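You operate a simulated robot arm through the tools that you are given. There is no shell and no other tool. Be economical: measure what you need, move in short steps, check, and stop when the job is done.

You are at the controls of a simulated robot arm. One attempt, no reset.

JOB
Tip the dye into the grout in the black bowl and stir it smooth.
Fine: the dye bottle ends empty, back where it stood; stick back in its tin. Set down upright: dye bottle.
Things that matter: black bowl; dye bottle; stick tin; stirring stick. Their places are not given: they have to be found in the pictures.

It is judged by the outcome, as a careful person would: the job done as asked, and still so three seconds after it is handed in. It fails if anything else is knocked over, pushed out of place, dropped, spilled or broken.

ROBOT AND FRAMES
A 6-joint arm with a two-finger parallel gripper, fixed in place. Base frame: the origin is at the foot of the arm, x ahead of it, y to its left, z up; the work surface is at about z = 500. Lengths are in mm, angles in rad, forces in N, time in s.
With the tool pointing down near the work surface it reaches from about 260 to 680 mm from the base axis. Its first joint turns from -2.897 to 2.897 rad. Payload 4.1 kg.
The TCP is the grasp point between the finger pads, 23 mm short of the fingertips. In the tool frame z runs along the fingers and y along their closing line. Largest opening 94 mm; finger width 38, thickness 10; the body of the gripper, 54 by 96 mm, starts 39 mm behind the TCP.
Orientation is told as [roll, pitch, yaw] about the base's x, y, z axes, in that order, counted from this pose: with the fingers straight down and closing along the base's y, the tool's x points along the base's -x, its y along +y and its z along -z.

CONTROLS
- The arm moves only by the tool drive_tool. Its argument "rows" is a list of rows, each a list of 7 numbers: the shift along the tool's x, y, z in units of 30 mm (1.0 is 30 mm), then the turn, a rotation vector about the tool's x, y, z in units of 4 degrees (1.0 is 4 degrees), then the opening, from 0 (shut) to 1 (fully open). In form: [[dx, dy, dz, ax, ay, az, grip], ...]. A call has 1 to 12 rows; each row shifts and turns the commanded pose from where the row before left it, along the tool's axes as they then stand. A call with a number of a shift or a turn outside -1 to 1 is refused whole. A row lasts 0.2 s, in which the tool goes at most 50 mm and 0.15 rad; a call with a longer step from one row to the next is refused whole, and so is a gripper value outside its range. A pose out of reach is approached as far as the arm can. The call stops where the force on the tool passes 40 N (or 10 N more than at its start, if that is more) or the arm is blocked; 0.2 s more then pass. The fingers move at their own pace (about 45 mm/s each) and stop on an object; they squeeze with about 42 N. The grip force told is the motor's: it shows also when the fingers shut on nothing. Time passes only in rows, and 0.2 s behind the last, so rows that do not move let the fingers close. The reply holds the time, the measured pose of the TCP, the force on the tool along the base axes, the opening and the grip force, in the units named above and with some noise, with the torque about the TCP (base axes, N m) and any sound that the robot's microphone picked up.
- Cameras (640 x 400 px; columns grow to the right, rows downward): "scene" is fixed at [61.4, 499, 1225.5]; the picture's right is [-0.35, -0.94, 0.00], its down [-0.64, 0.24, -0.73] and it looks along [0.68, -0.25, -0.69] (base axes); focal length 277 px, centre (320, 200). "wrist" rides on the gripper at [86, 16, -75] in the tool frame; the picture's right is [-0.18, 0.98, 0.00], its down [-0.58, -0.11, -0.81] and it looks along [-0.79, -0.15, 0.59] (tool axes); focal length 243 px, centre (320, 200).
- camera(camera): a new picture of that camera. No time passes.
- raise_lower(by): slides the trunk up (or, below 0, down) by that many mm; the arm rides with it, the base frame stays. It gives what a move gives, with no picture.
- measure_at(camera, pixels): there is no depth. For up to 12 entries [column, row, z] of the newest picture of that camera ("zoom" is the newest enlarged one), the place [x, y] in the base frame at which the ray of that pixel passes the height z, good to about 3 mm, but the place of the scene camera against the robot may be out by one fixed shift of up to 18 mm in any direction. No time passes.
- enlarge(camera, box): a new picture of the part [left, top, right, bottom] of that camera's present view, enlarged. No time passes.
- job_done(): hands the job in; it is judged then, once.

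Keep the steps short. Do not move on a guess: measure, check each grasp and each placing, and mend mistakes. In all there are 80 turns and 34 pictures (those below and enlarged ones count). Leave the gripper open and the arm clear of the work at the hand-in unless told otherwise, and finish with a single line.

The tools are called after "Emit:" as a command line: name --pt "numbers of a row" for each row, then --argument value for the rest, lists and objects as JSON in quotes. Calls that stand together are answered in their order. drive_tool: Moves the arm, as the interface text tells. Its arguments: {"type":"object","properties":{"rows":{"type":"array","items":{"type":"array","items":{"type":"number"}}}},"required":["rows"]} The other tools are called the same way: raise_lower (by) slides the trunk up or down; camera (camera) takes a picture; measure_at (camera, pixels) gives the place at which the rays of pixels pass given heights; enlarge (camera, box) takes an enlarged picture of a part of a camera's view; job_done () hands the job in.

At the start:

```text
clock: 0.0
position: [326.6, 373.5, 1013.9]
orientation: [-0.001, 0.001, -0.001]
contact_force: [-0.5, 0.5, -0.1]
torque: [0.03, 0.05, 0.01]
grip_width: 94.0
gripper_force: 0.1
trunk travel left (down, up): [-325.0, 265.0]
```

scene: 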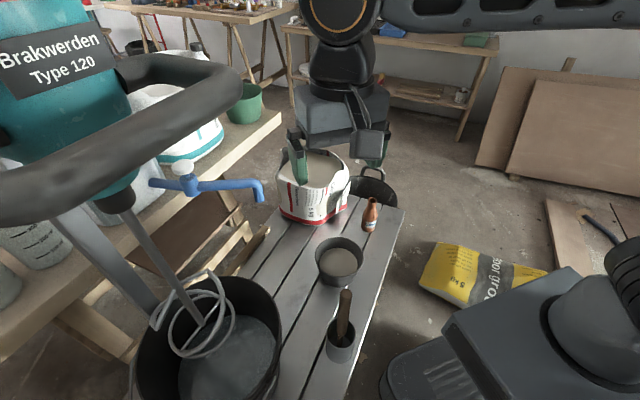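
wrist: 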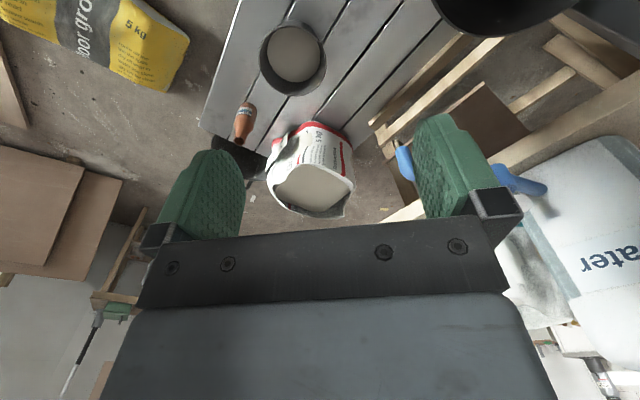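

I see a bench with a black bowl (~340,262), a small brown/orange bottle (~370,215), and a tin holding a stick (~342,340). I'll enlarge both views to get the details before measuring.

Emit:
enlarge --camera "scene" --box '[260, 180, 420, 380]'

Emit:
enlarge --camera "wrist" --box '[190, 0, 390, 220]'

```text
2.00 times, centred on (340, 280) of scene
```

zoom: 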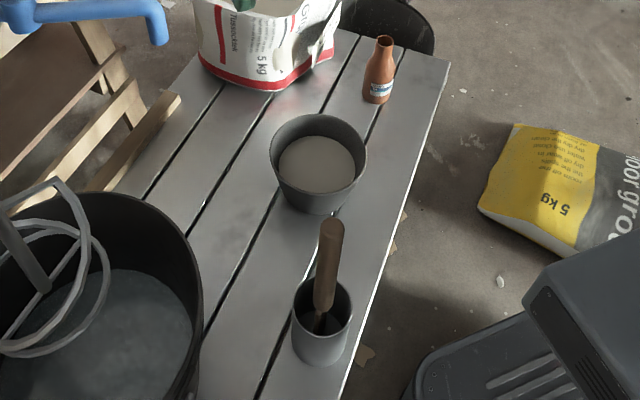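

```text
1.82 times, centred on (290, 110) of wrist
```

zoom: 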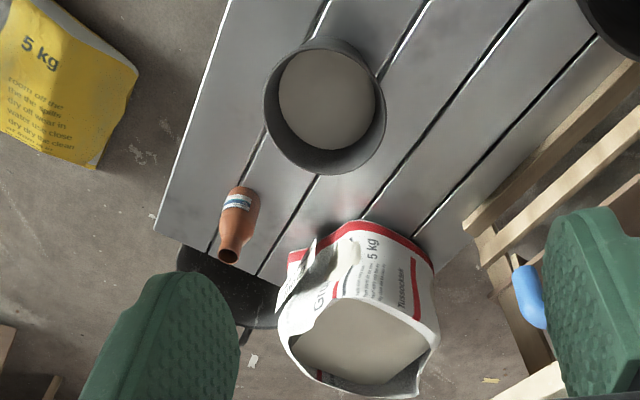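

The bottle is open-mouthed, and the stick stands in the tin. I'll measure these from both cameras at several heights.

Emit:
measure_at --camera "wrist" --pixels '[[246, 107, 500], [239.5, 141, 600], [239.5, 141, 620], [239.5, 141, 640], [293, 58, 500], [293, 58, 560], [293, 58, 580], [260, 56, 580], [327, 60, 580], [311, 165, 600]]'

Emit:
measure_at --camera "scene" --pixels '[[368, 229, 500], [372.5, 201, 600], [372.5, 201, 620], [339.5, 257.5, 560], [339.5, 257.5, 580], [315, 256, 580], [363.5, 256, 580], [341, 332, 580], [341, 332, 600], [340, 356, 500], [345.5, 292, 650], [345.5, 292, 700]]'

```text
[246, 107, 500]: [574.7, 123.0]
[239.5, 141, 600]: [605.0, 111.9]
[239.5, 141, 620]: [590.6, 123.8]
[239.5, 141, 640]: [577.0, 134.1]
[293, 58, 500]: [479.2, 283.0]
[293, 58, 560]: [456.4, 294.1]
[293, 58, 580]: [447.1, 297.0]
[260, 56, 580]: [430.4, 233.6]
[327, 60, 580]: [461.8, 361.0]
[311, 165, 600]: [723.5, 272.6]
```

```text
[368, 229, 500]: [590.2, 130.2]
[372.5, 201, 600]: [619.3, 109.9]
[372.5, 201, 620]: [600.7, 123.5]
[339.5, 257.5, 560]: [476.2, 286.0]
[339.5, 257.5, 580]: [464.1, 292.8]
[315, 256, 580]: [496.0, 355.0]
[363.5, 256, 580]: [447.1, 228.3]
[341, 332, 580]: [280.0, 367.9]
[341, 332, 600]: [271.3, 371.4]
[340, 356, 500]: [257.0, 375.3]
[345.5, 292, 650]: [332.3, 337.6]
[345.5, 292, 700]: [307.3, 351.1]
```

Bottle is near (578,124) and bowl near (460,290). The scene camera appears shifted by about +13 mm in x. The tin is around (262,372). To see the tin and stick from the wrist, I'll first move the tool sideways over y≈200, away from everything, and start to yaw it.

Emit:
drive_tool --pt "0 -1 0 0 0 0 1" --pt "0 -1 0 0 0 0 1" --pt "0 -1 0 0 0 0 1" --pt "0 -1 0 0 0 0 1" --pt "0 -1 0 0 0 0 1" --pt "0 -1 0 0 0 -1 1" --pt "0 0 0 0 0 -1 1" --pt "0 0 0 0 0 -1 1" --pt "0 0 0 0 0 -1 1" --pt "0 0 0 0 0 -1 1" --pt "0 0 0 0 0 -1 1" --pt "0 0 0 0 0 -1 1"

Emit:
drive_tool --pt "0 0 0 0 0 -1 1" --pt "0 0 0 0 0 -1 1" --pt "0 0 0 0 0 -1 1" --pt "0 0 0 0 0 -1 1" --pt "0 0 0 0 0 -1 1" --pt "0 0 0 0 0 -1 1" --pt "0 0 0 0 0 -1 1" --pt "0 0 0 0 0 -1 1" --pt "0 0 0 0 0 -1 1" --pt "0 0 0 0 0 -1 1" --pt "0 0 0 0 0 -1 1" --pt "0 0 0 0 0 -1 1"

Emit:
raise_lower --by -200

Emit:
camera --camera "wrist"

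Emit:
camera --camera "scene"

```text
clock: 2.6
position: [325.9, 193.3, 1014.7]
orientation: [-0.002, -0.001, 0.492]
contact_force: [0.1, -0.2, -0.7]
torque: [0.01, 0.0, 0.01]
grip_width: 94.1
gripper_force: 0.1
trunk travel left (down, up): [-325.0, 265.0]
```

```text
clock: 5.2
position: [326.2, 193.3, 1014.0]
orientation: [0.001, -0.001, 1.327]
contact_force: [-0.2, 0.4, -0.5]
torque: [-0.01, -0.01, -0.03]
grip_width: 94.2
gripper_force: 0.0
trunk travel left (down, up): [-325.0, 265.0]
```

```text
clock: 7.4
position: [326.7, 193.8, 814.1]
orientation: [0.001, -0.001, 1.327]
contact_force: [0.1, 0.1, 0.3]
torque: [-0.01, -0.01, -0.02]
grip_width: 94.2
gripper_force: 0.0
trunk travel left (down, up): [-125.0, 465.0]
```

```text
29 pictures are left
```

wrist: 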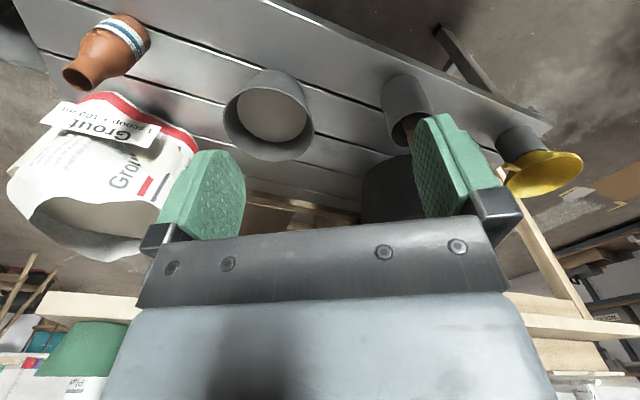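

```text
28 pictures are left
```

scene: 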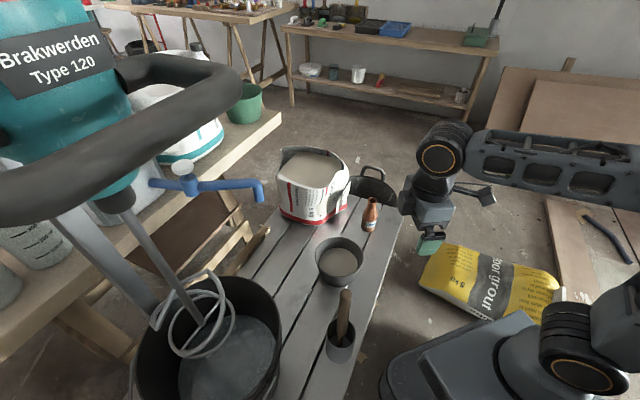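

Now both tin and bowl are in the wrist view. I'll enlarge the bottle and the tin areas.

Emit:
enlarge --camera "wrist" --box '[360, 50, 460, 180]'

Emit:
measure_at --camera "wrist" --pixels '[[130, 38, 510], [76, 77, 620], [76, 77, 630], [76, 77, 640], [267, 116, 560], [267, 116, 570], [267, 116, 580], [224, 113, 570], [314, 131, 570], [402, 75, 500], [404, 118, 590], [404, 118, 600]]'

```text
3.08 times, centred on (410, 115) of wrist
```

zoom: 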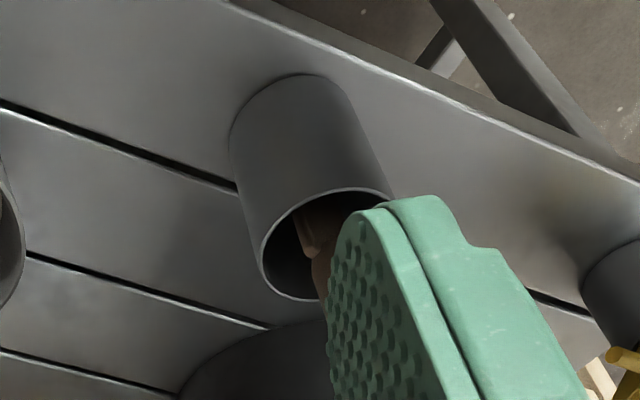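

```text
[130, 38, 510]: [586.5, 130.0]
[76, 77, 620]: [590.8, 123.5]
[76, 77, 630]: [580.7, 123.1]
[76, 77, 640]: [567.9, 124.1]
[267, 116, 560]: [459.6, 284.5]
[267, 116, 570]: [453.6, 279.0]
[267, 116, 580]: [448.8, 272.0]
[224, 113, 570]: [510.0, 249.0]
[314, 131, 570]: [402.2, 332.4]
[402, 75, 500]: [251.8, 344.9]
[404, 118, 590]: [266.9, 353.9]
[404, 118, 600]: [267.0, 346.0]
```

Both wrist views agree on the bottle: mouth at about (590,124) with its top at z≈620, so it stands about 120 tall. The bowl centre is about (463,289) with the rim at z≈553. My plan is a horizontal grasp from the bench's near edge, then a forward pitch to pour. First I'll test that pitch (40° past vertical) in free space with an empty gripper.

Emit:
drive_tool --pt "0 0 0 0 0 1 1" --pt "0 0 0 0 0 1 1" --pt "0 0 0 0 0 1 1" --pt "0 0 0 0 0 1 1" --pt "0 0 0 0 0 1 1" --pt "0 0 0 0 0 0.5 1"

Emit:
drive_tool --pt "0 0 0 0 1 0 1" --pt "0 0 0 0 1 0 1" --pt "0 0 0 0 1 0 1" --pt "0 0 0 0 1 0 1" --pt "0 0 0 0 1 0 1" --pt "0 0 0 0 1 0 1" --pt "0 0 0 0 1 0 1" --pt "0 0 0 0 1 0 1" --pt "0 0 0 0 1 0 1" --pt "0 0 0 0 1 0 1" --pt "0 0 0 0 1 0 1"

Emit:
measure_at --camera "scene" --pixels '[[405, 210, 500], [330, 400, 500], [380, 270, 500], [345, 211, 500], [348, 180, 600], [321, 226, 500], [362, 209, 500]]'

```text
clock: 8.8
position: [327.0, 193.5, 814.3]
orientation: [0.0, 0.0, 0.941]
contact_force: [0.0, 0.6, 0.5]
torque: [-0.05, 0.0, 0.0]
grip_width: 93.9
gripper_force: 0.0
trunk travel left (down, up): [-125.0, 465.0]
```

```text
clock: 11.2
position: [323.5, 186.7, 795.2]
orientation: [-0.003, 0.765, 0.942]
contact_force: [0.4, 0.3, -0.2]
torque: [0.0, -0.01, 0.0]
grip_width: 94.1
gripper_force: 0.0
out of reach, approached as far as the arm can: row 11
trunk travel left (down, up): [-125.0, 465.0]
```

```text
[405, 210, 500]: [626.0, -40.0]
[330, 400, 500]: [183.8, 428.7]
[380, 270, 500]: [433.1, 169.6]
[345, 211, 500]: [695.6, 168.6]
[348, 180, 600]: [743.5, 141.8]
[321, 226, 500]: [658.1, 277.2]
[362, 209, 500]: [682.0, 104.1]
```

The pitch reaches about 44° past vertical. However, a camera-down horizontal grasp would put the wrist camera against the bench. I'd prefer the camera-up grasp, with yaw near −110°, and then a roll to pour. Next I'll undo the pitch and test how far the wrist yaws that way, still in free air.

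Emit:
drive_tool --pt "0 0 0 0 -1 0 1" --pt "0 0 0 0 -1 0 1" --pt "0 0 0 0 -1 0 1" --pt "0 0 0 0 -1 0 1" --pt "0 0 0 0 -1 0 1" --pt "0 0 0 0 -1 0 1" --pt "0 0 0 0 -1 0 1" --pt "0 0 0 0 -1 0 1" --pt "0 0 0 0 -1 0 1" --pt "0 0 0 0 -1 0 1" --pt "0 0 0 0 -1 0 1" --pt "0 0 0 0 0 1 1"

Emit:
drive_tool --pt "0 0 0 0 0 1 1" --pt "0 0 0 0 0 1 1" --pt "0 0 0 0 0 1 1" --pt "0 0 0 0 0 1 1" --pt "0 0 0 0 0 1 1" --pt "0 0 0 0 0 1 1" --pt "0 0 0 0 0 1 1" --pt "0 0 0 0 0 1 1" --pt "0 0 0 0 0 1 1" --pt "0 0 0 0 0 1 1" --pt "0 0 0 0 0 1 1" --pt "0 0 0 0 0 1 1"

Emit:
drive_tool --pt "0 0 0 0 0 1 1" --pt "0 0 0 0 0 1 1" --pt "0 0 0 0 0 1 1" --pt "0 0 0 0 0 1 1" --pt "0 0 0 0 0 1 1" --pt "0 0 0 0 0 1 1" --pt "0 0 0 0 0 1 1" --pt "0 0 0 0 0 1 1" --pt "0 0 0 0 0 1 1" --pt "0 0 0 0 0 1 1" --pt "0 0 0 0 0 1 1" --pt "0 0 0 0 0 1 1"

Emit:
drive_tool --pt "0 0 0 0 0 1 1" --pt "0 0 0 0 0 1 1" --pt "0 0 0 0 0 1 1" --pt "0 0 0 0 0 1 1" --pt "0 0 0 0 0 1 1" --pt "0 0 0 0 0 1 1" --pt "0 0 0 0 0 1 1" --pt "0 0 0 0 0 1 1" --pt "0 0 0 0 0 1 1" --pt "0 0 0 0 0 1 1" --pt "0 0 0 0 0 1 1" --pt "0 0 0 0 0 1 1"

```text
clock: 13.8
position: [323.7, 186.7, 795.1]
orientation: [0.0, -0.001, 0.871]
contact_force: [0.0, 1.1, -0.5]
torque: [0.03, 0.02, 0.0]
grip_width: 93.8
gripper_force: 0.1
trunk travel left (down, up): [-125.0, 465.0]
```

```text
clock: 16.4
position: [322.7, 187.4, 796.0]
orientation: [0.0, 0.001, 0.032]
contact_force: [-1.1, 0.3, -0.4]
torque: [0.02, 0.0, -0.01]
grip_width: 94.0
gripper_force: 0.1
trunk travel left (down, up): [-125.0, 465.0]
```

```text
clock: 19.0
position: [322.8, 187.1, 795.3]
orientation: [0.0, 0.001, -0.804]
contact_force: [0.2, -0.5, -0.9]
torque: [-0.01, 0.0, 0.0]
grip_width: 94.3
gripper_force: 0.1
trunk travel left (down, up): [-125.0, 465.0]
```

```text
clock: 21.6
position: [322.6, 187.5, 794.4]
orientation: [0.0, -0.002, -1.641]
contact_force: [-0.2, -0.9, -0.4]
torque: [0.01, -0.02, -0.04]
grip_width: 93.8
gripper_force: 0.0
trunk travel left (down, up): [-125.0, 465.0]
```

The yaw reaches −94°, so the pointing direction becomes azimuth 86°. Next I'll move to about (585,0) at this height and pitch the tool towards horizontal.

Emit:
drive_tool --pt "-0.56 0.915 0 0 0 0 1" --pt "-0.56 0.915 0 0 0 0 1" --pt "-0.56 0.915 0 0 0 0 1" --pt "-0.56 0.915 0 0 0 0 1" --pt "-0.56 0.915 0 0 0 0 1" --pt "-0.56 0.915 0 0 0 0 1" --pt "-0.56 0.915 0 0 0 0 1" --pt "-0.56 0.915 0 0 0 0 1" --pt "-0.56 0.915 0 0 0 0 1" --pt "-0.56 0.915 0 0 0 0 1"

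Emit:
drive_tool --pt "0 0 0 0 1 0 1" --pt "0 0 0 0 1 0 1" --pt "0 0 0 0 1 0 1" --pt "0 0 0 0 1 0 1" --pt "0 0 0 0 1 0 1" --pt "0 0 0 0 1 0 1" --pt "0 0 0 0 1 0 1" --pt "0 0 0 0 1 0 1" --pt "0 0 0 0 1 0 1" --pt "0 0 0 0 1 0 1"

Emit:
drive_tool --pt "0 0 0 0 1 0 1" --pt "0 0 0 0 1 0 1" --pt "0 0 0 0 1 0 1" --pt "0 0 0 0 1 0 1" --pt "0 0 0 0 1 0 1" --pt "0 0 0 0 1 0 1" --pt "0 0 0 0 1 0 1" --pt "0 0 0 0 1 0 1" --pt "0 0 0 0 1 0 1" --pt "0 0 0 0 1 0 1"

```text
clock: 23.8
position: [584.4, 1.3, 796.1]
orientation: [-0.001, -0.001, -1.64]
contact_force: [0.2, 0.5, -0.1]
torque: [0.01, -0.01, -0.01]
grip_width: 94.0
gripper_force: 0.0
trunk travel left (down, up): [-125.0, 465.0]
```

```text
clock: 26.0
position: [585.0, 1.1, 795.1]
orientation: [-0.001, 0.699, -1.641]
contact_force: [-0.1, -0.3, 0.1]
torque: [-0.01, 0.02, -0.03]
grip_width: 94.0
gripper_force: 0.0
trunk travel left (down, up): [-125.0, 465.0]
```

```text
clock: 28.2
position: [586.0, 0.5, 797.1]
orientation: [0.003, 1.397, -1.637]
contact_force: [-0.2, -1.2, 0.2]
torque: [0.02, -0.01, 0.01]
grip_width: 94.0
gripper_force: 0.1
trunk travel left (down, up): [-125.0, 465.0]
```

Pitch is now 80°, so the tool is almost horizontal, pointing along +y with the camera up. I'll lower the trunk by 125 and look from the wrist.

Emit:
raise_lower --by -125

Emit:
camera --camera "wrist"

Emit:
camera --camera "scene"

```text
clock: 29.7
position: [585.2, 0.8, 670.5]
orientation: [0.001, 1.396, -1.641]
contact_force: [0.0, 0.2, -0.6]
torque: [0.03, 0.01, -0.03]
grip_width: 93.9
gripper_force: 0.1
trunk travel left (down, up): [0.0, 590.0]
```

```text
26 pictures are left
```

wrist: 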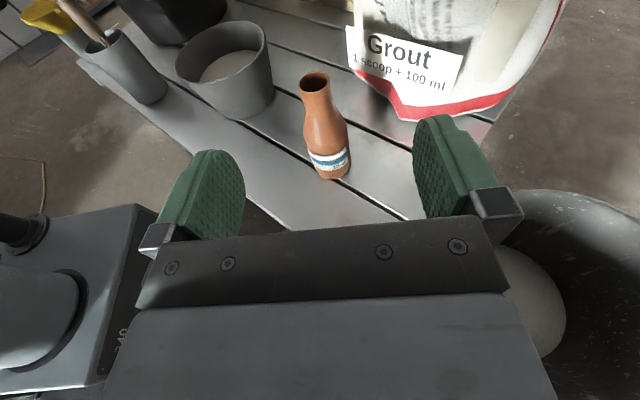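

```text
25 pictures are left
```

scene: 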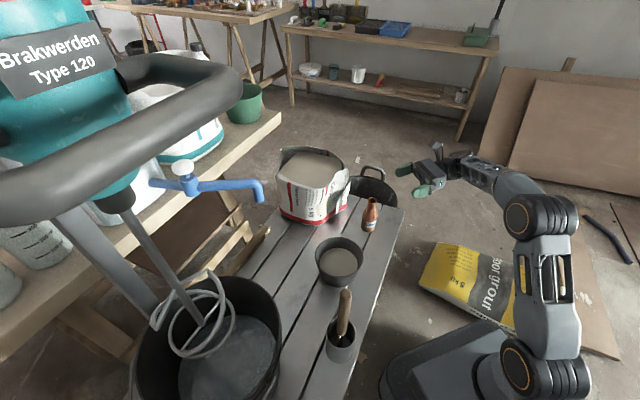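

The bottle is clear between the fingers at about (325,130). I'll measure it precisely here, and also check the dark tub at lower right of the wrist view and the bag's label.

Emit:
measure_at --camera "wrist" --pixels '[[314, 82, 620], [332, 179, 500], [310, 163, 530], [350, 152, 530], [314, 76, 620], [400, 120, 500], [500, 100, 500], [225, 60, 553], [128, 85, 500], [105, 45, 600]]'

Emit:
measure_at --camera "scene" --pixels '[[397, 200, 500], [397, 200, 400], [397, 200, 250], [375, 170, 400], [375, 170, 300]]'

Emit:
enlarge --camera "wrist" --box '[260, 40, 420, 200]'

```text
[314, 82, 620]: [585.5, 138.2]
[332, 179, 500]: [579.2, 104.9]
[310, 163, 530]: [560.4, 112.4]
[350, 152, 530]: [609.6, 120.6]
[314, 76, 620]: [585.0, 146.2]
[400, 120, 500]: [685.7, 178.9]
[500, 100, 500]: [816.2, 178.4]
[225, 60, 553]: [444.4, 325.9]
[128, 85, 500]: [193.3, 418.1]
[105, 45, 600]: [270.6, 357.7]
```

```text
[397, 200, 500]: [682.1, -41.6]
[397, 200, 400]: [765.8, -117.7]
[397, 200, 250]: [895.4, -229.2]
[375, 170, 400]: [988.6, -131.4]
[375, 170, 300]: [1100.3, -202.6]
```

```text
2.50 times, centred on (340, 120) of wrist
```

zoom: 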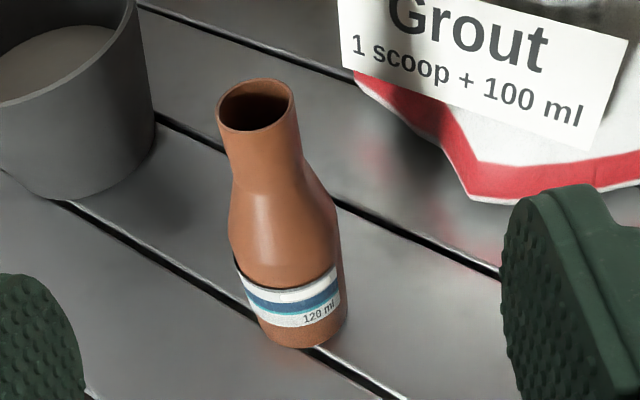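

The bottle fits: axis at about (584,127), radius about 24, mouth at z≈627. I'll descend to z≈548 while still short of it (y≈0) and line up laterally.

Emit:
drive_tool --pt "-0.67 -0.055 0.118 0 0 0 1" --pt "-0.67 -0.055 0.118 0 0 0 1" --pt "-0.67 -0.055 0.118 0 0 0 1" --pt "-0.67 -0.055 0.118 0 0 0 1" --pt "-0.67 -0.055 0.118 0 0 0 1" --pt "-0.67 -0.055 0.118 0 0 0 1"

Emit:
enlarge --camera "wrist" --box '[160, 0, 480, 240]'

Emit:
measure_at --camera "wrist" --pixels '[[320, 100, 548]]'

```text
clock: 31.1
position: [576.8, 0.7, 548.8]
orientation: [0.003, 1.398, -1.637]
contact_force: [0.1, 0.3, -0.1]
torque: [-0.03, -0.01, 0.01]
grip_width: 94.1
gripper_force: 0.0
trunk travel left (down, up): [0.0, 590.0]
```

```text
1.67 times, centred on (320, 120) of wrist
```

zoom: 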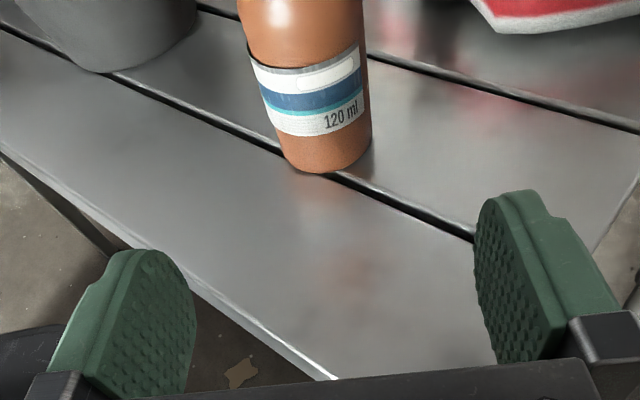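

```text
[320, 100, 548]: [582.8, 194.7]
```

The bottle sits between the fingers laterally. I'll measure its foot from here before advancing.

Emit:
measure_at --camera "wrist" --pixels '[[323, 103.5, 500], [299, 92, 505], [351, 85, 505], [287, 63, 530], [341, 55, 530]]'

```text
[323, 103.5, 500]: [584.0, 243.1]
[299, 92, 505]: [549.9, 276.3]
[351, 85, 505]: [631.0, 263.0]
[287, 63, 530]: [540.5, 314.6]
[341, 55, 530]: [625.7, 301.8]
```

Those values used the older wrist picture's pose. I'll repeat on the zoom picture itself.

Emit:
measure_at --camera "zoom" --pixels '[[325, 172, 500], [285, 155, 505], [372, 140, 505], [265, 105, 530], [355, 92, 530]]'

```text
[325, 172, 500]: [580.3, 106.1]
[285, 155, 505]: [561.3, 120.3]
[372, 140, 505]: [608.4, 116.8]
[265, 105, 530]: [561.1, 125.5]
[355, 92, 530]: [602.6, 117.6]
```

The bottle axis is at (584,128), and advancing 127 mm along the tool direction meets it centred. Advancing with the fingers open.

Emit:
drive_tool --pt "0.105 0 0.596 0 0 0 1" --pt "0.105 0 0.596 0 0 0 1" --pt "0.105 0 0.596 0 0 0 1" --pt "0.105 0 0.596 0 0 0 1" --pt "0.105 0 0.596 0 0 0 1" --pt "0.105 0 0.596 0 0 0 1" --pt "0.105 0 0.596 0 0 0 1"

Emit:
camera --camera "wrist"

```text
clock: 32.7
position: [583.6, 127.6, 548.3]
orientation: [0.0, 1.395, -1.643]
contact_force: [-0.7, -0.4, -0.1]
torque: [0.02, 0.02, 0.02]
grip_width: 93.9
gripper_force: 0.2
trunk travel left (down, up): [0.0, 590.0]
```

```text
22 pictures are left
```

wrist: 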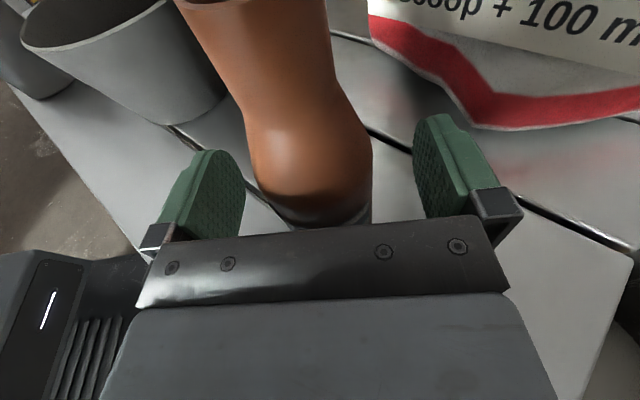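

The bottle is between the pads. Closing.

Emit:
drive_tool --pt "0 0 0 0 0 0 0.6" --pt "0 0 0 0 0 0 0.45" --pt "0 0 0 0 0 0 0" --pt "0 0 0 0 0 0 0" --pt "0 0 0 0 0 0 0"

```text
clock: 33.9
position: [585.3, 127.4, 548.6]
orientation: [0.0, 1.398, -1.64]
contact_force: [0.5, 0.3, 1.0]
torque: [0.01, 0.01, 0.01]
grip_width: 46.7
gripper_force: 41.6
trunk travel left (down, up): [0.0, 590.0]
```

Gripped: the width is 46.7 and the force is steady. Lifting 110 mm straight up.

Emit:
drive_tool --pt "0.903 0 -0.16 0 0 0 0" --pt "0.903 0 -0.16 0 0 0 0" --pt "0.903 0 -0.16 0 0 0 0" --pt "0.903 0 -0.16 0 0 0 0"

Emit:
drive_tool --pt "0.152 -0.406 0.85 0 0 0 0" --pt "0.152 -0.406 0.85 0 0 0 0" --pt "0.152 -0.406 0.85 0 0 0 0" --pt "0.152 -0.406 0.85 0 0 0 0" --pt "0.152 -0.406 0.85 0 0 0 0" --pt "0.152 -0.406 0.85 0 0 0 0"

Emit:
camera --camera "wrist"

Emit:
enlarge --camera "scene" --box '[240, 150, 480, 350]'

```text
clock: 34.9
position: [583.0, 128.1, 656.6]
orientation: [-0.001, 1.396, -1.642]
contact_force: [-0.1, -0.1, -1.1]
torque: [0.01, -0.03, 0.01]
grip_width: 46.5
gripper_force: 41.9
trunk travel left (down, up): [0.0, 590.0]
```

```text
clock: 36.3
position: [523.5, 287.3, 658.9]
orientation: [0.004, 1.397, -1.641]
contact_force: [-0.2, 0.4, -1.5]
torque: [-0.02, 0.0, 0.01]
grip_width: 46.7
gripper_force: 42.1
trunk travel left (down, up): [0.0, 590.0]
```

```text
21 pictures are left
```

wrist: 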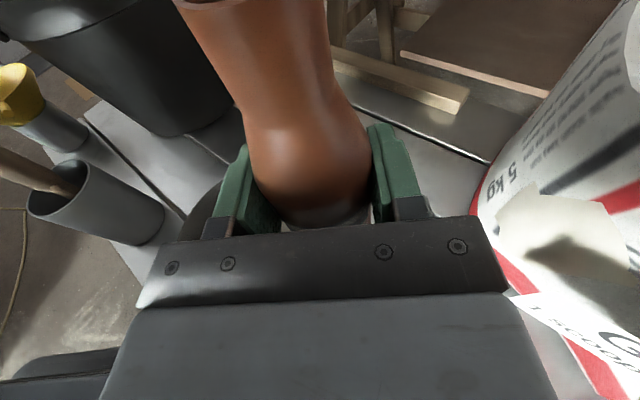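

```text
2.00 times, centred on (360, 250) of scene
```

zoom: 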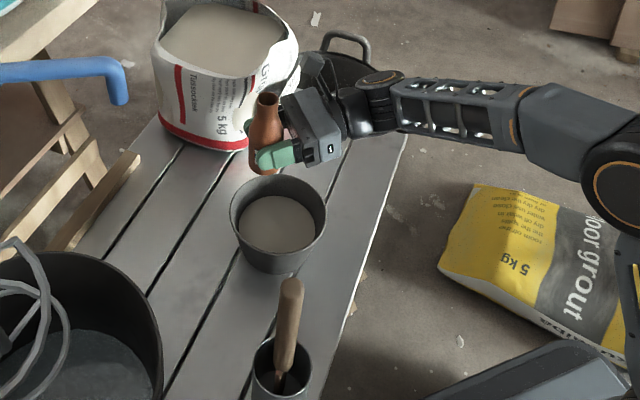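

The bottle is held upright beside the bowl's far side and clear of the bag. I'll lower it slightly and start rolling the mouth towards −x, over the bowl, stopping at 44° first.

Emit:
drive_tool --pt "-0.394 0.167 0.07 0 0 0 0" --pt "-0.394 0.167 0.07 0 0 0 0" --pt "0 0 0 0 0 -1 0" --pt "0 0 0 0 0 -1 0" --pt "0 0 0 0 0 -1 0" --pt "0 0 0 0 0 -1 0" --pt "0 0 0 0 0 -1 0" --pt "0 0 0 0 0 -1 0" --pt "0 0 0 0 0 -1 0" --pt "0 0 0 0 0 -1 0" --pt "0 0 0 0 0 -1 0" --pt "0 0 0 0 0 -1 0"

Emit:
enlarge --camera "scene" --box '[280, 160, 420, 300]'

```text
clock: 38.9
position: [533.8, 288.0, 634.2]
orientation: [1.305, 0.853, -0.275]
contact_force: [0.7, -0.6, 0.1]
torque: [-0.02, 0.02, 0.01]
grip_width: 46.6
gripper_force: 41.9
trunk travel left (down, up): [0.0, 590.0]
```

```text
2.86 times, centred on (350, 230) of scene
```

zoom: 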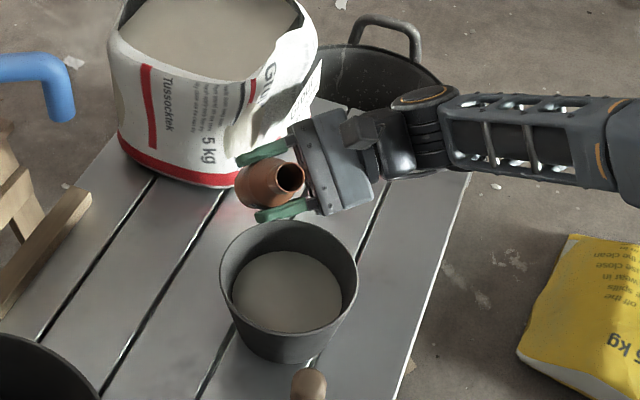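

Emit:
measure_at --camera "zoom" --pixels '[[290, 178, 690], [289, 270, 553], [220, 275, 553], [358, 280, 553], [289, 222, 553], [290, 330, 553]]'

```text
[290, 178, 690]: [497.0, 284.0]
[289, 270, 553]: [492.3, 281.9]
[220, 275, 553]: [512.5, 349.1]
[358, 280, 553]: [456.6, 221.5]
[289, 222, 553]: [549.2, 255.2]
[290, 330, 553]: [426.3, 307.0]
```

The mouth follows as predicted. I'll shift the bottle +20 x and +10 y so the stream lands mid-bowl, then continue rolling to 80°.

Emit:
drive_tool --pt "-0.192 0.274 0.164 0 0 0 0" --pt "-0.192 0.274 0.164 0 0 0 0" --pt "0 0 0 0 0 -1 0" --pt "0 0 0 0 0 -1 0" --pt "0 0 0 0 0 -1 0" --pt "0 0 0 0 0 -1 0" --pt "0 0 0 0 0 -1 0" --pt "0 0 0 0 0 -1 0" --pt "0 0 0 0 0 -1 0" --pt "0 0 0 0 0 -1 0" --pt "0 0 0 0 0 -1 0" --pt "0 0 0 0 0 -1 0"

Emit:
enlarge --camera "scene" --box '[280, 160, 420, 300]'

```text
clock: 41.5
position: [552.7, 294.9, 633.7]
orientation: [1.393, 0.171, -0.099]
contact_force: [0.1, 0.5, -1.5]
torque: [0.02, 0.0, 0.01]
grip_width: 46.3
gripper_force: 41.8
trunk travel left (down, up): [0.0, 590.0]
```

```text
2.86 times, centred on (350, 230) of scene
```

zoom: 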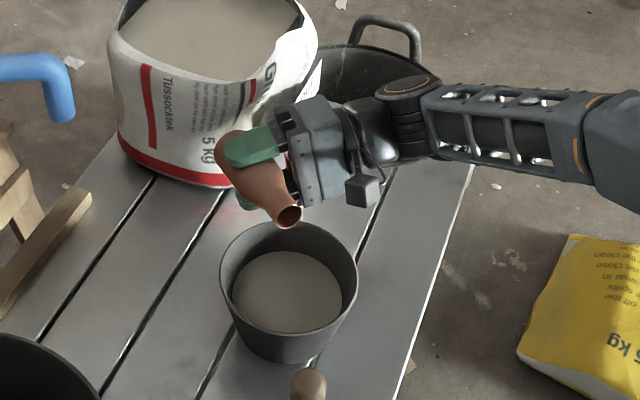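

The mouth is over the bowl and nothing is flowing yet. Rolling on slowly to 104° with pauses.

Emit:
drive_tool --pt "0 0 0 0 0 -1 0" --pt "0 0 0 0 0 0 0" --pt "0 0 0 0 0 -1 0" --pt "0 0 0 0 0 0 0" --pt "0 0 0 0 0 -1 0" --pt "0 0 0 0 0 0 0" --pt "0 0 0 0 0 -1 0" --pt "0 0 0 0 0 0 0" --pt "0 0 0 0 0 -1 0" --pt "0 0 0 0 0 0 0" --pt "0 0 0 0 0 -1 0" --pt "0 0 0 0 0 0 0"

Emit:
enlarge --camera "scene" --box '[280, 160, 420, 300]'

```text
clock: 44.1
position: [553.0, 297.3, 632.3]
orientation: [1.391, -0.241, -0.027]
contact_force: [0.5, 0.2, -1.3]
torque: [0.02, 0.01, 0.03]
grip_width: 46.5
gripper_force: 42.1
trunk travel left (down, up): [0.0, 590.0]
```

```text
2.86 times, centred on (350, 230) of scene
```

zoom: 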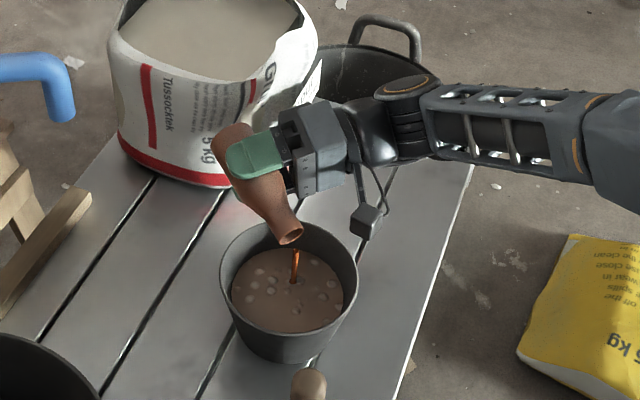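

Dye is streaming into the bowl centre. Holding to drain, raising 12 mm for camera clearance, then tilting to 124°.

Emit:
drive_tool --pt "0 0 0 0 0 0 0" --pt "0 0 0 0 0 0 0" --pt "0 0 0 0 0 0 0" --pt "-0.05 0.2 -0.04 0 0 0 0" --pt "-0.05 0.2 -0.04 0 0 0 0" --pt "0 0 0 0 0 -1 0" --pt "0 0 0 0 0 -1 0" --pt "0 0 0 0 0 -1 0" --pt "0 0 0 0 0 -1 0" --pt "0 0 0 0 0 -1 0" --pt "0 0 0 0 0 0 0" --pt "0 0 0 0 0 0 0"

Emit:
drive_tool --pt "0 0 0 0 0 -1 0" --pt "0 0 0 0 0 -1 0" --pt "0 0 0 0 0 -1 0" --pt "0 0 0 0 0 -1 0" --pt "0 0 0 0 0 0 0" --pt "0 0 0 0 0 0 0" --pt "0 0 0 0 0 0 0" --pt "0 0 0 0 0 0 0" --pt "0 0 0 0 0 0 0" --pt "0 0 0 0 0 0 0" --pt "0 0 0 0 0 0 0" --pt "0 0 0 0 0 0 0"

Emit:
enlarge --camera "scene" --box '[280, 160, 420, 300]'

```text
clock: 46.7
position: [552.6, 297.7, 647.3]
orientation: [1.361, -0.582, 0.046]
contact_force: [0.7, 0.4, -0.8]
torque: [-0.01, 0.02, 0.0]
grip_width: 46.3
gripper_force: 42.5
trunk travel left (down, up): [0.0, 590.0]
```

```text
clock: 49.3
position: [553.4, 295.6, 646.7]
orientation: [1.302, -0.854, 0.134]
contact_force: [-3.9, 0.9, 3.3]
torque: [0.03, 0.4, -0.14]
grip_width: 46.7
gripper_force: 41.5
trunk travel left (down, up): [0.0, 590.0]
```

```text
2.86 times, centred on (350, 230) of scene
```

zoom: 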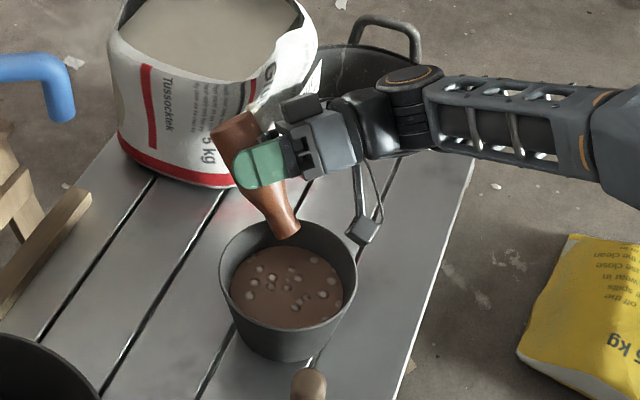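

A small contact force (−4, 1, 3 N) appeared. The torque places it at the bottle mouth, so it's touching the bowl's far rim, which must be higher (~580) and nearer than I estimated. I'm backing off straight up 25 mm, then shifting −x 30 mm to centre it.

Emit:
drive_tool --pt "-0.315 0.265 -0.073 0 0 0 0" --pt "-0.315 0.265 -0.073 0 0 0 0" --pt "0.32 0.383 0 0 0 0 0" --pt "0.32 0.383 0 0 0 0 0" --pt "0 0 0 0 0 0 0"

Emit:
enlarge --camera "scene" --box '[280, 160, 420, 300]'

```text
clock: 50.5
position: [523.8, 298.9, 672.9]
orientation: [1.3, -0.855, 0.134]
contact_force: [-0.2, 0.5, -1.1]
torque: [-0.02, 0.0, -0.02]
grip_width: 46.4
gripper_force: 42.0
trunk travel left (down, up): [0.0, 590.0]
```

```text
2.86 times, centred on (350, 230) of scene
```

zoom: 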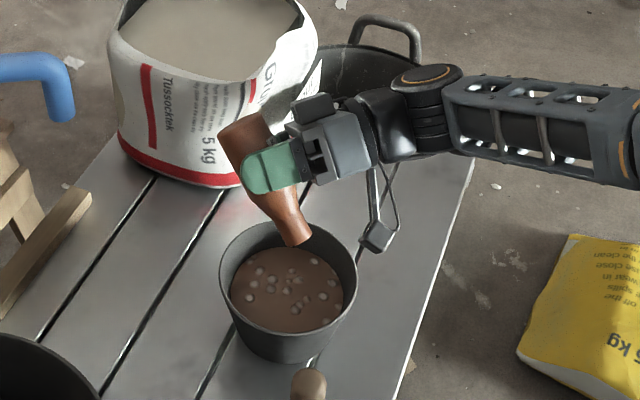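

Free again, and the bowl hasn't moved. Shifting another −20 mm in x and tilting to 160°, then dwelling to drain.

Emit:
drive_tool --pt "0.21 0.255 0 0 0 0 0" --pt "0.21 0.255 0 0 0 0 0" --pt "0 0 0 0 0 -1 0" --pt "0 0 0 0 0 -1 0" --pt "0 0 0 0 0 -1 0" --pt "0 0 0 0 0 -1 0" --pt "0 0 0 0 0 -1 0" --pt "0 0 0 0 0 0 0" --pt "0 0 0 0 0 0 0" --pt "0 0 0 0 0 0 0" --pt "0 0 0 0 0 0 0" --pt "0 0 0 0 0 0 0"

Emit:
drive_tool --pt "0 0 0 0 0 0 0" --pt "0 0 0 0 0 0 0" --pt "0 0 0 0 0 0 0" --pt "0 0 0 0 0 0 0" --pt "0 0 0 0 0 0 0" --pt "0 0 0 0 0 0 0" --pt "0 0 0 0 0 0 0" --pt "0 0 0 0 0 0 0" --pt "0 0 0 0 0 0 0" --pt "0 0 0 0 0 0 0" --pt "0 0 0 0 0 0 0" --pt "0 0 0 0 0 0 0"

Emit:
enlarge --camera "scene" --box '[290, 180, 400, 300]'

```text
clock: 53.1
position: [503.9, 298.6, 670.9]
orientation: [1.094, -1.182, 0.376]
contact_force: [-0.6, 0.1, -1.2]
torque: [-0.01, -0.04, 0.0]
grip_width: 46.7
gripper_force: 42.0
trunk travel left (down, up): [0.0, 590.0]
```

```text
clock: 55.7
position: [503.5, 298.6, 671.5]
orientation: [1.094, -1.181, 0.377]
contact_force: [-0.6, 0.4, -0.8]
torque: [0.0, 0.0, 0.0]
grip_width: 46.5
gripper_force: 42.5
trunk travel left (down, up): [0.0, 590.0]
```

```text
3.33 times, centred on (345, 240) of scene
```

zoom: 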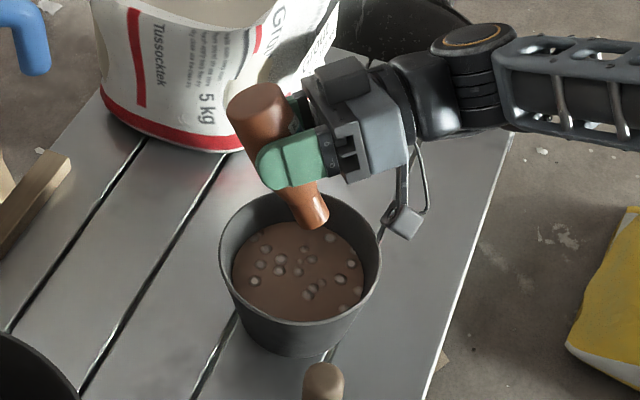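

The stream has finished. The bottle is inverted and drained. Now rolling it back upright in place (160°).

Emit:
drive_tool --pt "0 0 0 0 0 1 0" --pt "0 0 0 0 0 1 0" --pt "0 0 0 0 0 1 0" --pt "0 0 0 0 0 1 0" --pt "0 0 0 0 0 1 0" --pt "0 0 0 0 0 1 0" --pt "0 0 0 0 0 1 0" --pt "0 0 0 0 0 1 0" --pt "0 0 0 0 0 1 0" --pt "0 0 0 0 0 1 0" --pt "0 0 0 0 0 1 0" --pt "0 0 0 0 0 1 0"

Emit:
drive_tool --pt "0 0 0 0 0 1 0" --pt "0 0 0 0 0 1 0" --pt "0 0 0 0 0 1 0" --pt "0 0 0 0 0 1 0" --pt "0 0 0 0 0 1 0" --pt "0 0 0 0 0 1 0" --pt "0 0 0 0 0 1 0" --pt "0 0 0 0 0 1 0" --pt "0 0 0 0 0 1 0" --pt "0 0 0 0 0 1 0" --pt "0 0 0 0 0 1 0" --pt "0 0 0 0 0 1 0"

Emit:
drive_tool --pt "0 0 0 0 0 1 0" --pt "0 0 0 0 0 1 0" --pt "0 0 0 0 0 1 0" --pt "0 0 0 0 0 1 0" --pt "0 0 0 0 0 1 0" --pt "0 0 0 0 0 1 0" --pt "0 0 0 0 0 1 0" --pt "0 0 0 0 0 1 0" --pt "0 0 0 0 0 1 0" --pt "0 0 0 0 0 1 0" --pt "0 0 0 0 0 1 0" --pt "0 0 0 0 0 1 0"

Emit:
drive_tool --pt "0 0 0 0 0 1 0" --pt "0 0 0 0 0 1 0" --pt "0 0 0 0 0 1 0" --pt "0 0 0 0 0 1 0" --pt "0 0 0 0 0 0 0"

```text
clock: 58.3
position: [503.4, 299.0, 672.4]
orientation: [1.382, -0.376, -0.001]
contact_force: [-1.1, 0.0, -0.7]
torque: [0.01, 0.01, 0.03]
grip_width: 46.3
gripper_force: 41.8
trunk travel left (down, up): [0.0, 590.0]
```

```text
clock: 60.9
position: [503.1, 300.0, 671.8]
orientation: [1.377, 0.447, -0.156]
contact_force: [0.5, 0.1, -0.9]
torque: [0.02, 0.02, -0.04]
grip_width: 46.6
gripper_force: 42.2
trunk travel left (down, up): [0.0, 590.0]
```

```text
clock: 63.5
position: [503.1, 298.2, 670.3]
orientation: [0.998, 1.244, -0.617]
contact_force: [0.6, -0.6, -0.7]
torque: [0.0, 0.0, 0.03]
grip_width: 46.6
gripper_force: 42.3
trunk travel left (down, up): [0.0, 590.0]
```

```text
clock: 64.7
position: [504.1, 299.1, 671.7]
orientation: [-0.007, 1.397, -1.648]
contact_force: [0.2, 0.8, -1.0]
torque: [0.01, -0.01, 0.02]
grip_width: 46.5
gripper_force: 42.0
trunk travel left (down, up): [0.0, 590.0]
```

Upright again. Carrying it back to above its spot at (584.5,127.5).

Emit:
drive_tool --pt "-0.137 0.441 -0.776 0 0 0 0" --pt "-0.137 0.441 -0.776 0 0 0 0" --pt "-0.137 0.441 -0.776 0 0 0 0" --pt "-0.137 0.441 -0.776 0 0 0 0" --pt "-0.137 0.441 -0.776 0 0 0 0" --pt "-0.137 0.441 -0.776 0 0 0 0" --pt "-0.137 0.441 -0.776 0 0 0 0"

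```text
clock: 66.3
position: [583.7, 129.0, 671.6]
orientation: [0.002, 1.397, -1.636]
contact_force: [-0.4, 0.1, -0.5]
torque: [-0.07, -0.02, 0.0]
grip_width: 46.3
gripper_force: 41.9
trunk travel left (down, up): [0.0, 590.0]
```

Lowering to 5 mm above the seat, then in small steps.

Emit:
drive_tool --pt "-0.775 0 0.12 0 0 0 0" --pt "-0.775 0 0.13 0 0 0 0" --pt "-0.775 0 0.137 0 0 0 0" --pt "-0.775 0 0.137 0 0 0 0" --pt "-0.775 0 0.137 0 0 0 0" --pt "0 0 0 0 0 0 0"

Emit:
drive_tool --pt "-0.05 0 0.009 0 0 0 0" --pt "-0.05 0 0.009 0 0 0 0" --pt "-0.033 0 0.006 0 0 0 0" --pt "0 0 0 0 0 0 0"

```text
clock: 67.7
position: [583.6, 126.8, 553.2]
orientation: [0.002, 1.396, -1.64]
contact_force: [-0.4, -0.3, -0.8]
torque: [0.0, -0.01, -0.02]
grip_width: 46.5
gripper_force: 41.7
trunk travel left (down, up): [0.0, 590.0]
```

```text
clock: 68.7
position: [583.5, 125.5, 549.5]
orientation: [-0.003, 1.397, -1.642]
contact_force: [0.9, 0.4, 0.2]
torque: [-0.01, -0.01, 0.0]
grip_width: 46.6
gripper_force: 41.6
trunk travel left (down, up): [0.0, 590.0]
```

Nearly seated; a few more tiny steps until the table takes load.

Emit:
drive_tool --pt "-0.033 0 0.006 0 0 0 0" --pt "0 0 0 0 0 0 0"

Emit:
enlarge --camera "scene" --box '[320, 170, 420, 250]'

```text
clock: 69.3
position: [584.3, 126.8, 549.6]
orientation: [0.0, 1.396, -1.64]
contact_force: [-0.1, -0.2, -0.6]
torque: [-0.02, 0.05, 0.01]
grip_width: 46.4
gripper_force: 42.6
trunk travel left (down, up): [0.0, 590.0]
```

```text
5.00 times, centred on (370, 210) of scene
```

zoom: 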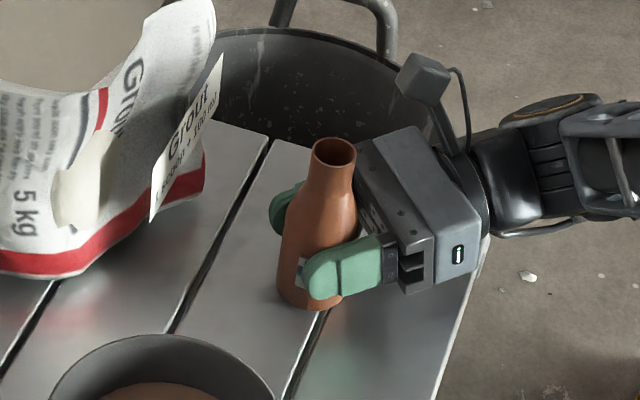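

Emit:
drive_tool --pt "-0.04 0 0.007 0 0 0 0" --pt "0 0 0 0 0 0 0"

Emit:
drive_tool --pt "-0.03 0 0.005 0 0 0 0" --pt "0 0 0 0 0 0 0"

```text
clock: 69.9
position: [582.3, 126.1, 547.8]
orientation: [0.005, 1.396, -1.637]
contact_force: [0.8, 0.6, 0.8]
torque: [0.0, 0.0, -0.01]
grip_width: 46.4
gripper_force: 41.6
trunk travel left (down, up): [0.0, 590.0]
```

```text
clock: 70.5
position: [583.8, 126.2, 548.1]
orientation: [0.015, 1.398, -1.626]
contact_force: [0.5, 0.8, 10.3]
torque: [0.03, 0.04, -0.04]
grip_width: 46.4
gripper_force: 42.3
trunk travel left (down, up): [0.0, 590.0]
```

The table now carries it (10 N up). Easing by 0.5 mm, then opening the fingers.

Emit:
drive_tool --pt "0.018 0 -0.003 0 0 0 0" --pt "0 0 0 0 0 0 0.52" --pt "0 0 0 0 0 0 0.56" --pt "0 0 0 0 0 0 0.75" --pt "0 0 0 0 0 0 1" --pt "0 0 0 0 0 0 1" --pt "0 0 0 0 0 0 1"

Emit:
drive_tool --pt "-0.08 0 -0.6 0 0 0 1" --pt "-0.105 0 -0.6 0 0 0 1" --pt "-0.105 0 -0.6 0 0 0 1" --pt "-0.105 0 -0.6 0 0 0 1" --pt "-0.105 0 -0.6 0 0 0 1" --pt "-0.105 0 -0.6 0 0 0 1" --pt "-0.105 0 -0.6 0 0 0 1"

Emit:
camera --camera "scene"

```text
clock: 72.1
position: [582.9, 125.7, 547.0]
orientation: [0.0, 1.397, -1.641]
contact_force: [0.0, -0.5, 0.1]
torque: [0.0, 0.02, -0.01]
grip_width: 94.1
gripper_force: 0.0
trunk travel left (down, up): [0.0, 590.0]
```

```text
clock: 73.7
position: [575.6, -2.5, 550.0]
orientation: [0.002, 1.396, -1.639]
contact_force: [0.5, 0.5, -0.7]
torque: [0.03, 0.01, 0.02]
grip_width: 93.7
gripper_force: 0.0
trunk travel left (down, up): [0.0, 590.0]
```

```text
12 pictures are left
```

scene: 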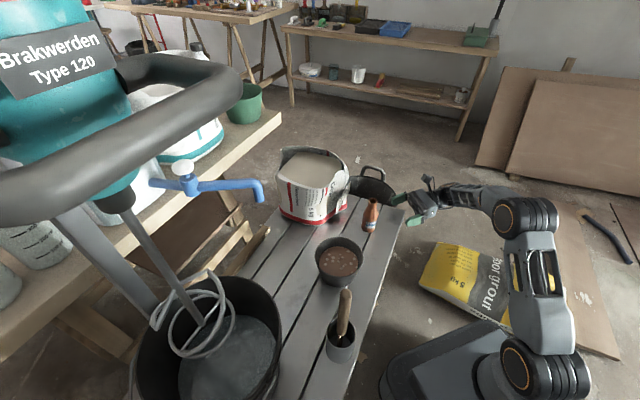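

The bottle stands upright and released at its spot. Now the stick: it can be gripped from the side with this same near-horizontal pose, so I'll measure the tin and stick in the newest pictures.

Emit:
measure_at --camera "wrist" --pixels '[[70, 188, 580], [70, 188, 590], [70, 188, 600], [133, 222, 500], [28, 172, 640], [28, 172, 660], [205, 195, 580]]'

Emit:
measure_at --camera "scene" --pixels '[[341, 331, 580], [341, 331, 590], [341, 331, 600], [346, 291, 640], [346, 291, 660], [346, 291, 680], [341, 340, 580], [340, 258, 580], [206, 320, 600], [275, 330, 620], [240, 275, 620]]'

Emit:
enlarge --camera "scene" --box '[290, 230, 390, 370]'

```text
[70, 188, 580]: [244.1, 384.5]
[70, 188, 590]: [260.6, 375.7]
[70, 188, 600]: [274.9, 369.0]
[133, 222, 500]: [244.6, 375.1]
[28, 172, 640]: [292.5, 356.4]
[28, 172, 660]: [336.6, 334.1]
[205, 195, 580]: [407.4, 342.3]
```

```text
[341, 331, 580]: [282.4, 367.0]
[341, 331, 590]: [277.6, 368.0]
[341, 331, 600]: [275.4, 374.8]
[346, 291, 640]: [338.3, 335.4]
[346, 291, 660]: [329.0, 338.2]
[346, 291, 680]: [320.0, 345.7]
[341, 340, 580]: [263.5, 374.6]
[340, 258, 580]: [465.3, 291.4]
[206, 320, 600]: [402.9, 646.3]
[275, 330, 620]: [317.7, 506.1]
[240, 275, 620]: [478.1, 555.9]
```

```text
2.86 times, centred on (340, 300) of scene
```

zoom: 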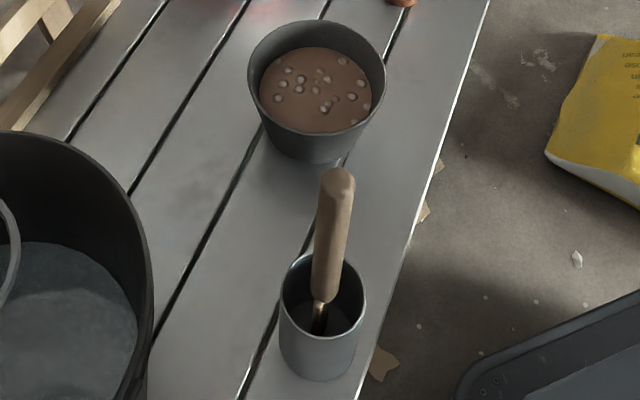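

The tin is about (262,373) with its rim near z 590. The stick's lean can't be read from these views, since both cameras lie in the same plane. I'll move up and across to about (305,95,690), keeping the orientation, for a closer wrist view.

Emit:
drive_tool --pt "0.985 0 -0.174 0 0 0 1" --pt "0.985 0 -0.174 0 0 0 1" --pt "0.985 0 -0.174 0 0 0 1" --pt "0.234 -1 0.26 0 0 0 1" --pt "0.234 -1 0.26 0 0 0 1" --pt "0.234 -1 0.26 0 0 0 1" --pt "0.234 -1 0.26 0 0 0 1" --pt "0.234 -1 0.26 0 0 0 1" --pt "0.234 -1 0.26 0 0 0 1" --pt "0.234 -1 0.26 0 0 0 1" --pt "0.234 -1 0.26 0 0 0 1" --pt "0.234 -1 0.26 0 0 0 1"

Emit:
camera --camera "wrist"

```text
clock: 76.3
position: [308.7, 100.0, 687.6]
orientation: [0.002, 1.395, -1.639]
contact_force: [0.3, -0.3, -1.2]
torque: [0.04, 0.0, 0.02]
grip_width: 94.4
gripper_force: 0.1
trunk travel left (down, up): [0.0, 590.0]
```

```text
10 pictures are left
```

wrist: 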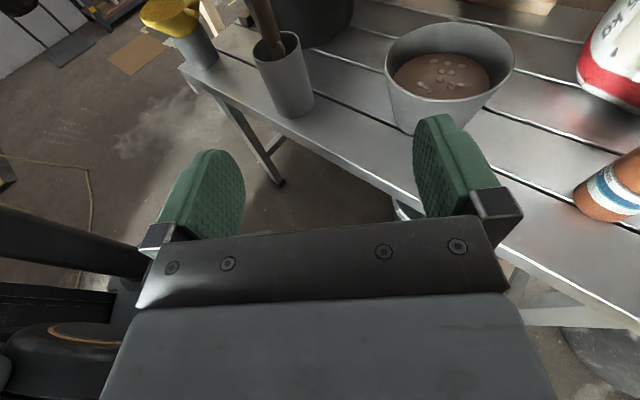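

Good view: tin at about (283,75), with the stick leaving at the upper left edge (258,0). Measuring.

Emit:
measure_at --camera "wrist" --pixels '[[293, 112, 500], [277, 47, 580], [277, 47, 590], [277, 47, 600], [267, 22, 620], [260, 4, 620], [260, 4, 640], [260, 4, 660], [450, 62, 580], [450, 62, 590], [205, 65, 500]]'

Emit:
measure_at --camera "zoom" --pixels '[[324, 300, 580], [324, 300, 600], [324, 300, 620], [331, 240, 620], [331, 240, 640], [331, 240, 660], [331, 240, 680], [338, 182, 660], [338, 182, 680], [338, 182, 700], [338, 182, 720], [338, 182, 740]]'

```text
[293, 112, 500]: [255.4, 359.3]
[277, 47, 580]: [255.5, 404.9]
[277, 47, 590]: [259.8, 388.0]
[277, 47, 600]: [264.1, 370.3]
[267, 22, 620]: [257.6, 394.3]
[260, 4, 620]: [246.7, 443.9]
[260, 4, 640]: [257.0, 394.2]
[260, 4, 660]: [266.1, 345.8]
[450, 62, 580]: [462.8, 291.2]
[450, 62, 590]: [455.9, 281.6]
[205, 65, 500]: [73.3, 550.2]
```

```text
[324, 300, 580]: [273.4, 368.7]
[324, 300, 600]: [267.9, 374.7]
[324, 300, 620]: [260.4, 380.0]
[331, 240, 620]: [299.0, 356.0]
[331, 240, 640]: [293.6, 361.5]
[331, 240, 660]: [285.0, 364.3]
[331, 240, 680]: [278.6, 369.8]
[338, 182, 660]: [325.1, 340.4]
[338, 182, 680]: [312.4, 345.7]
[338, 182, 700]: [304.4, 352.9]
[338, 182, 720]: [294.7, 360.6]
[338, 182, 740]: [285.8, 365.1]
```

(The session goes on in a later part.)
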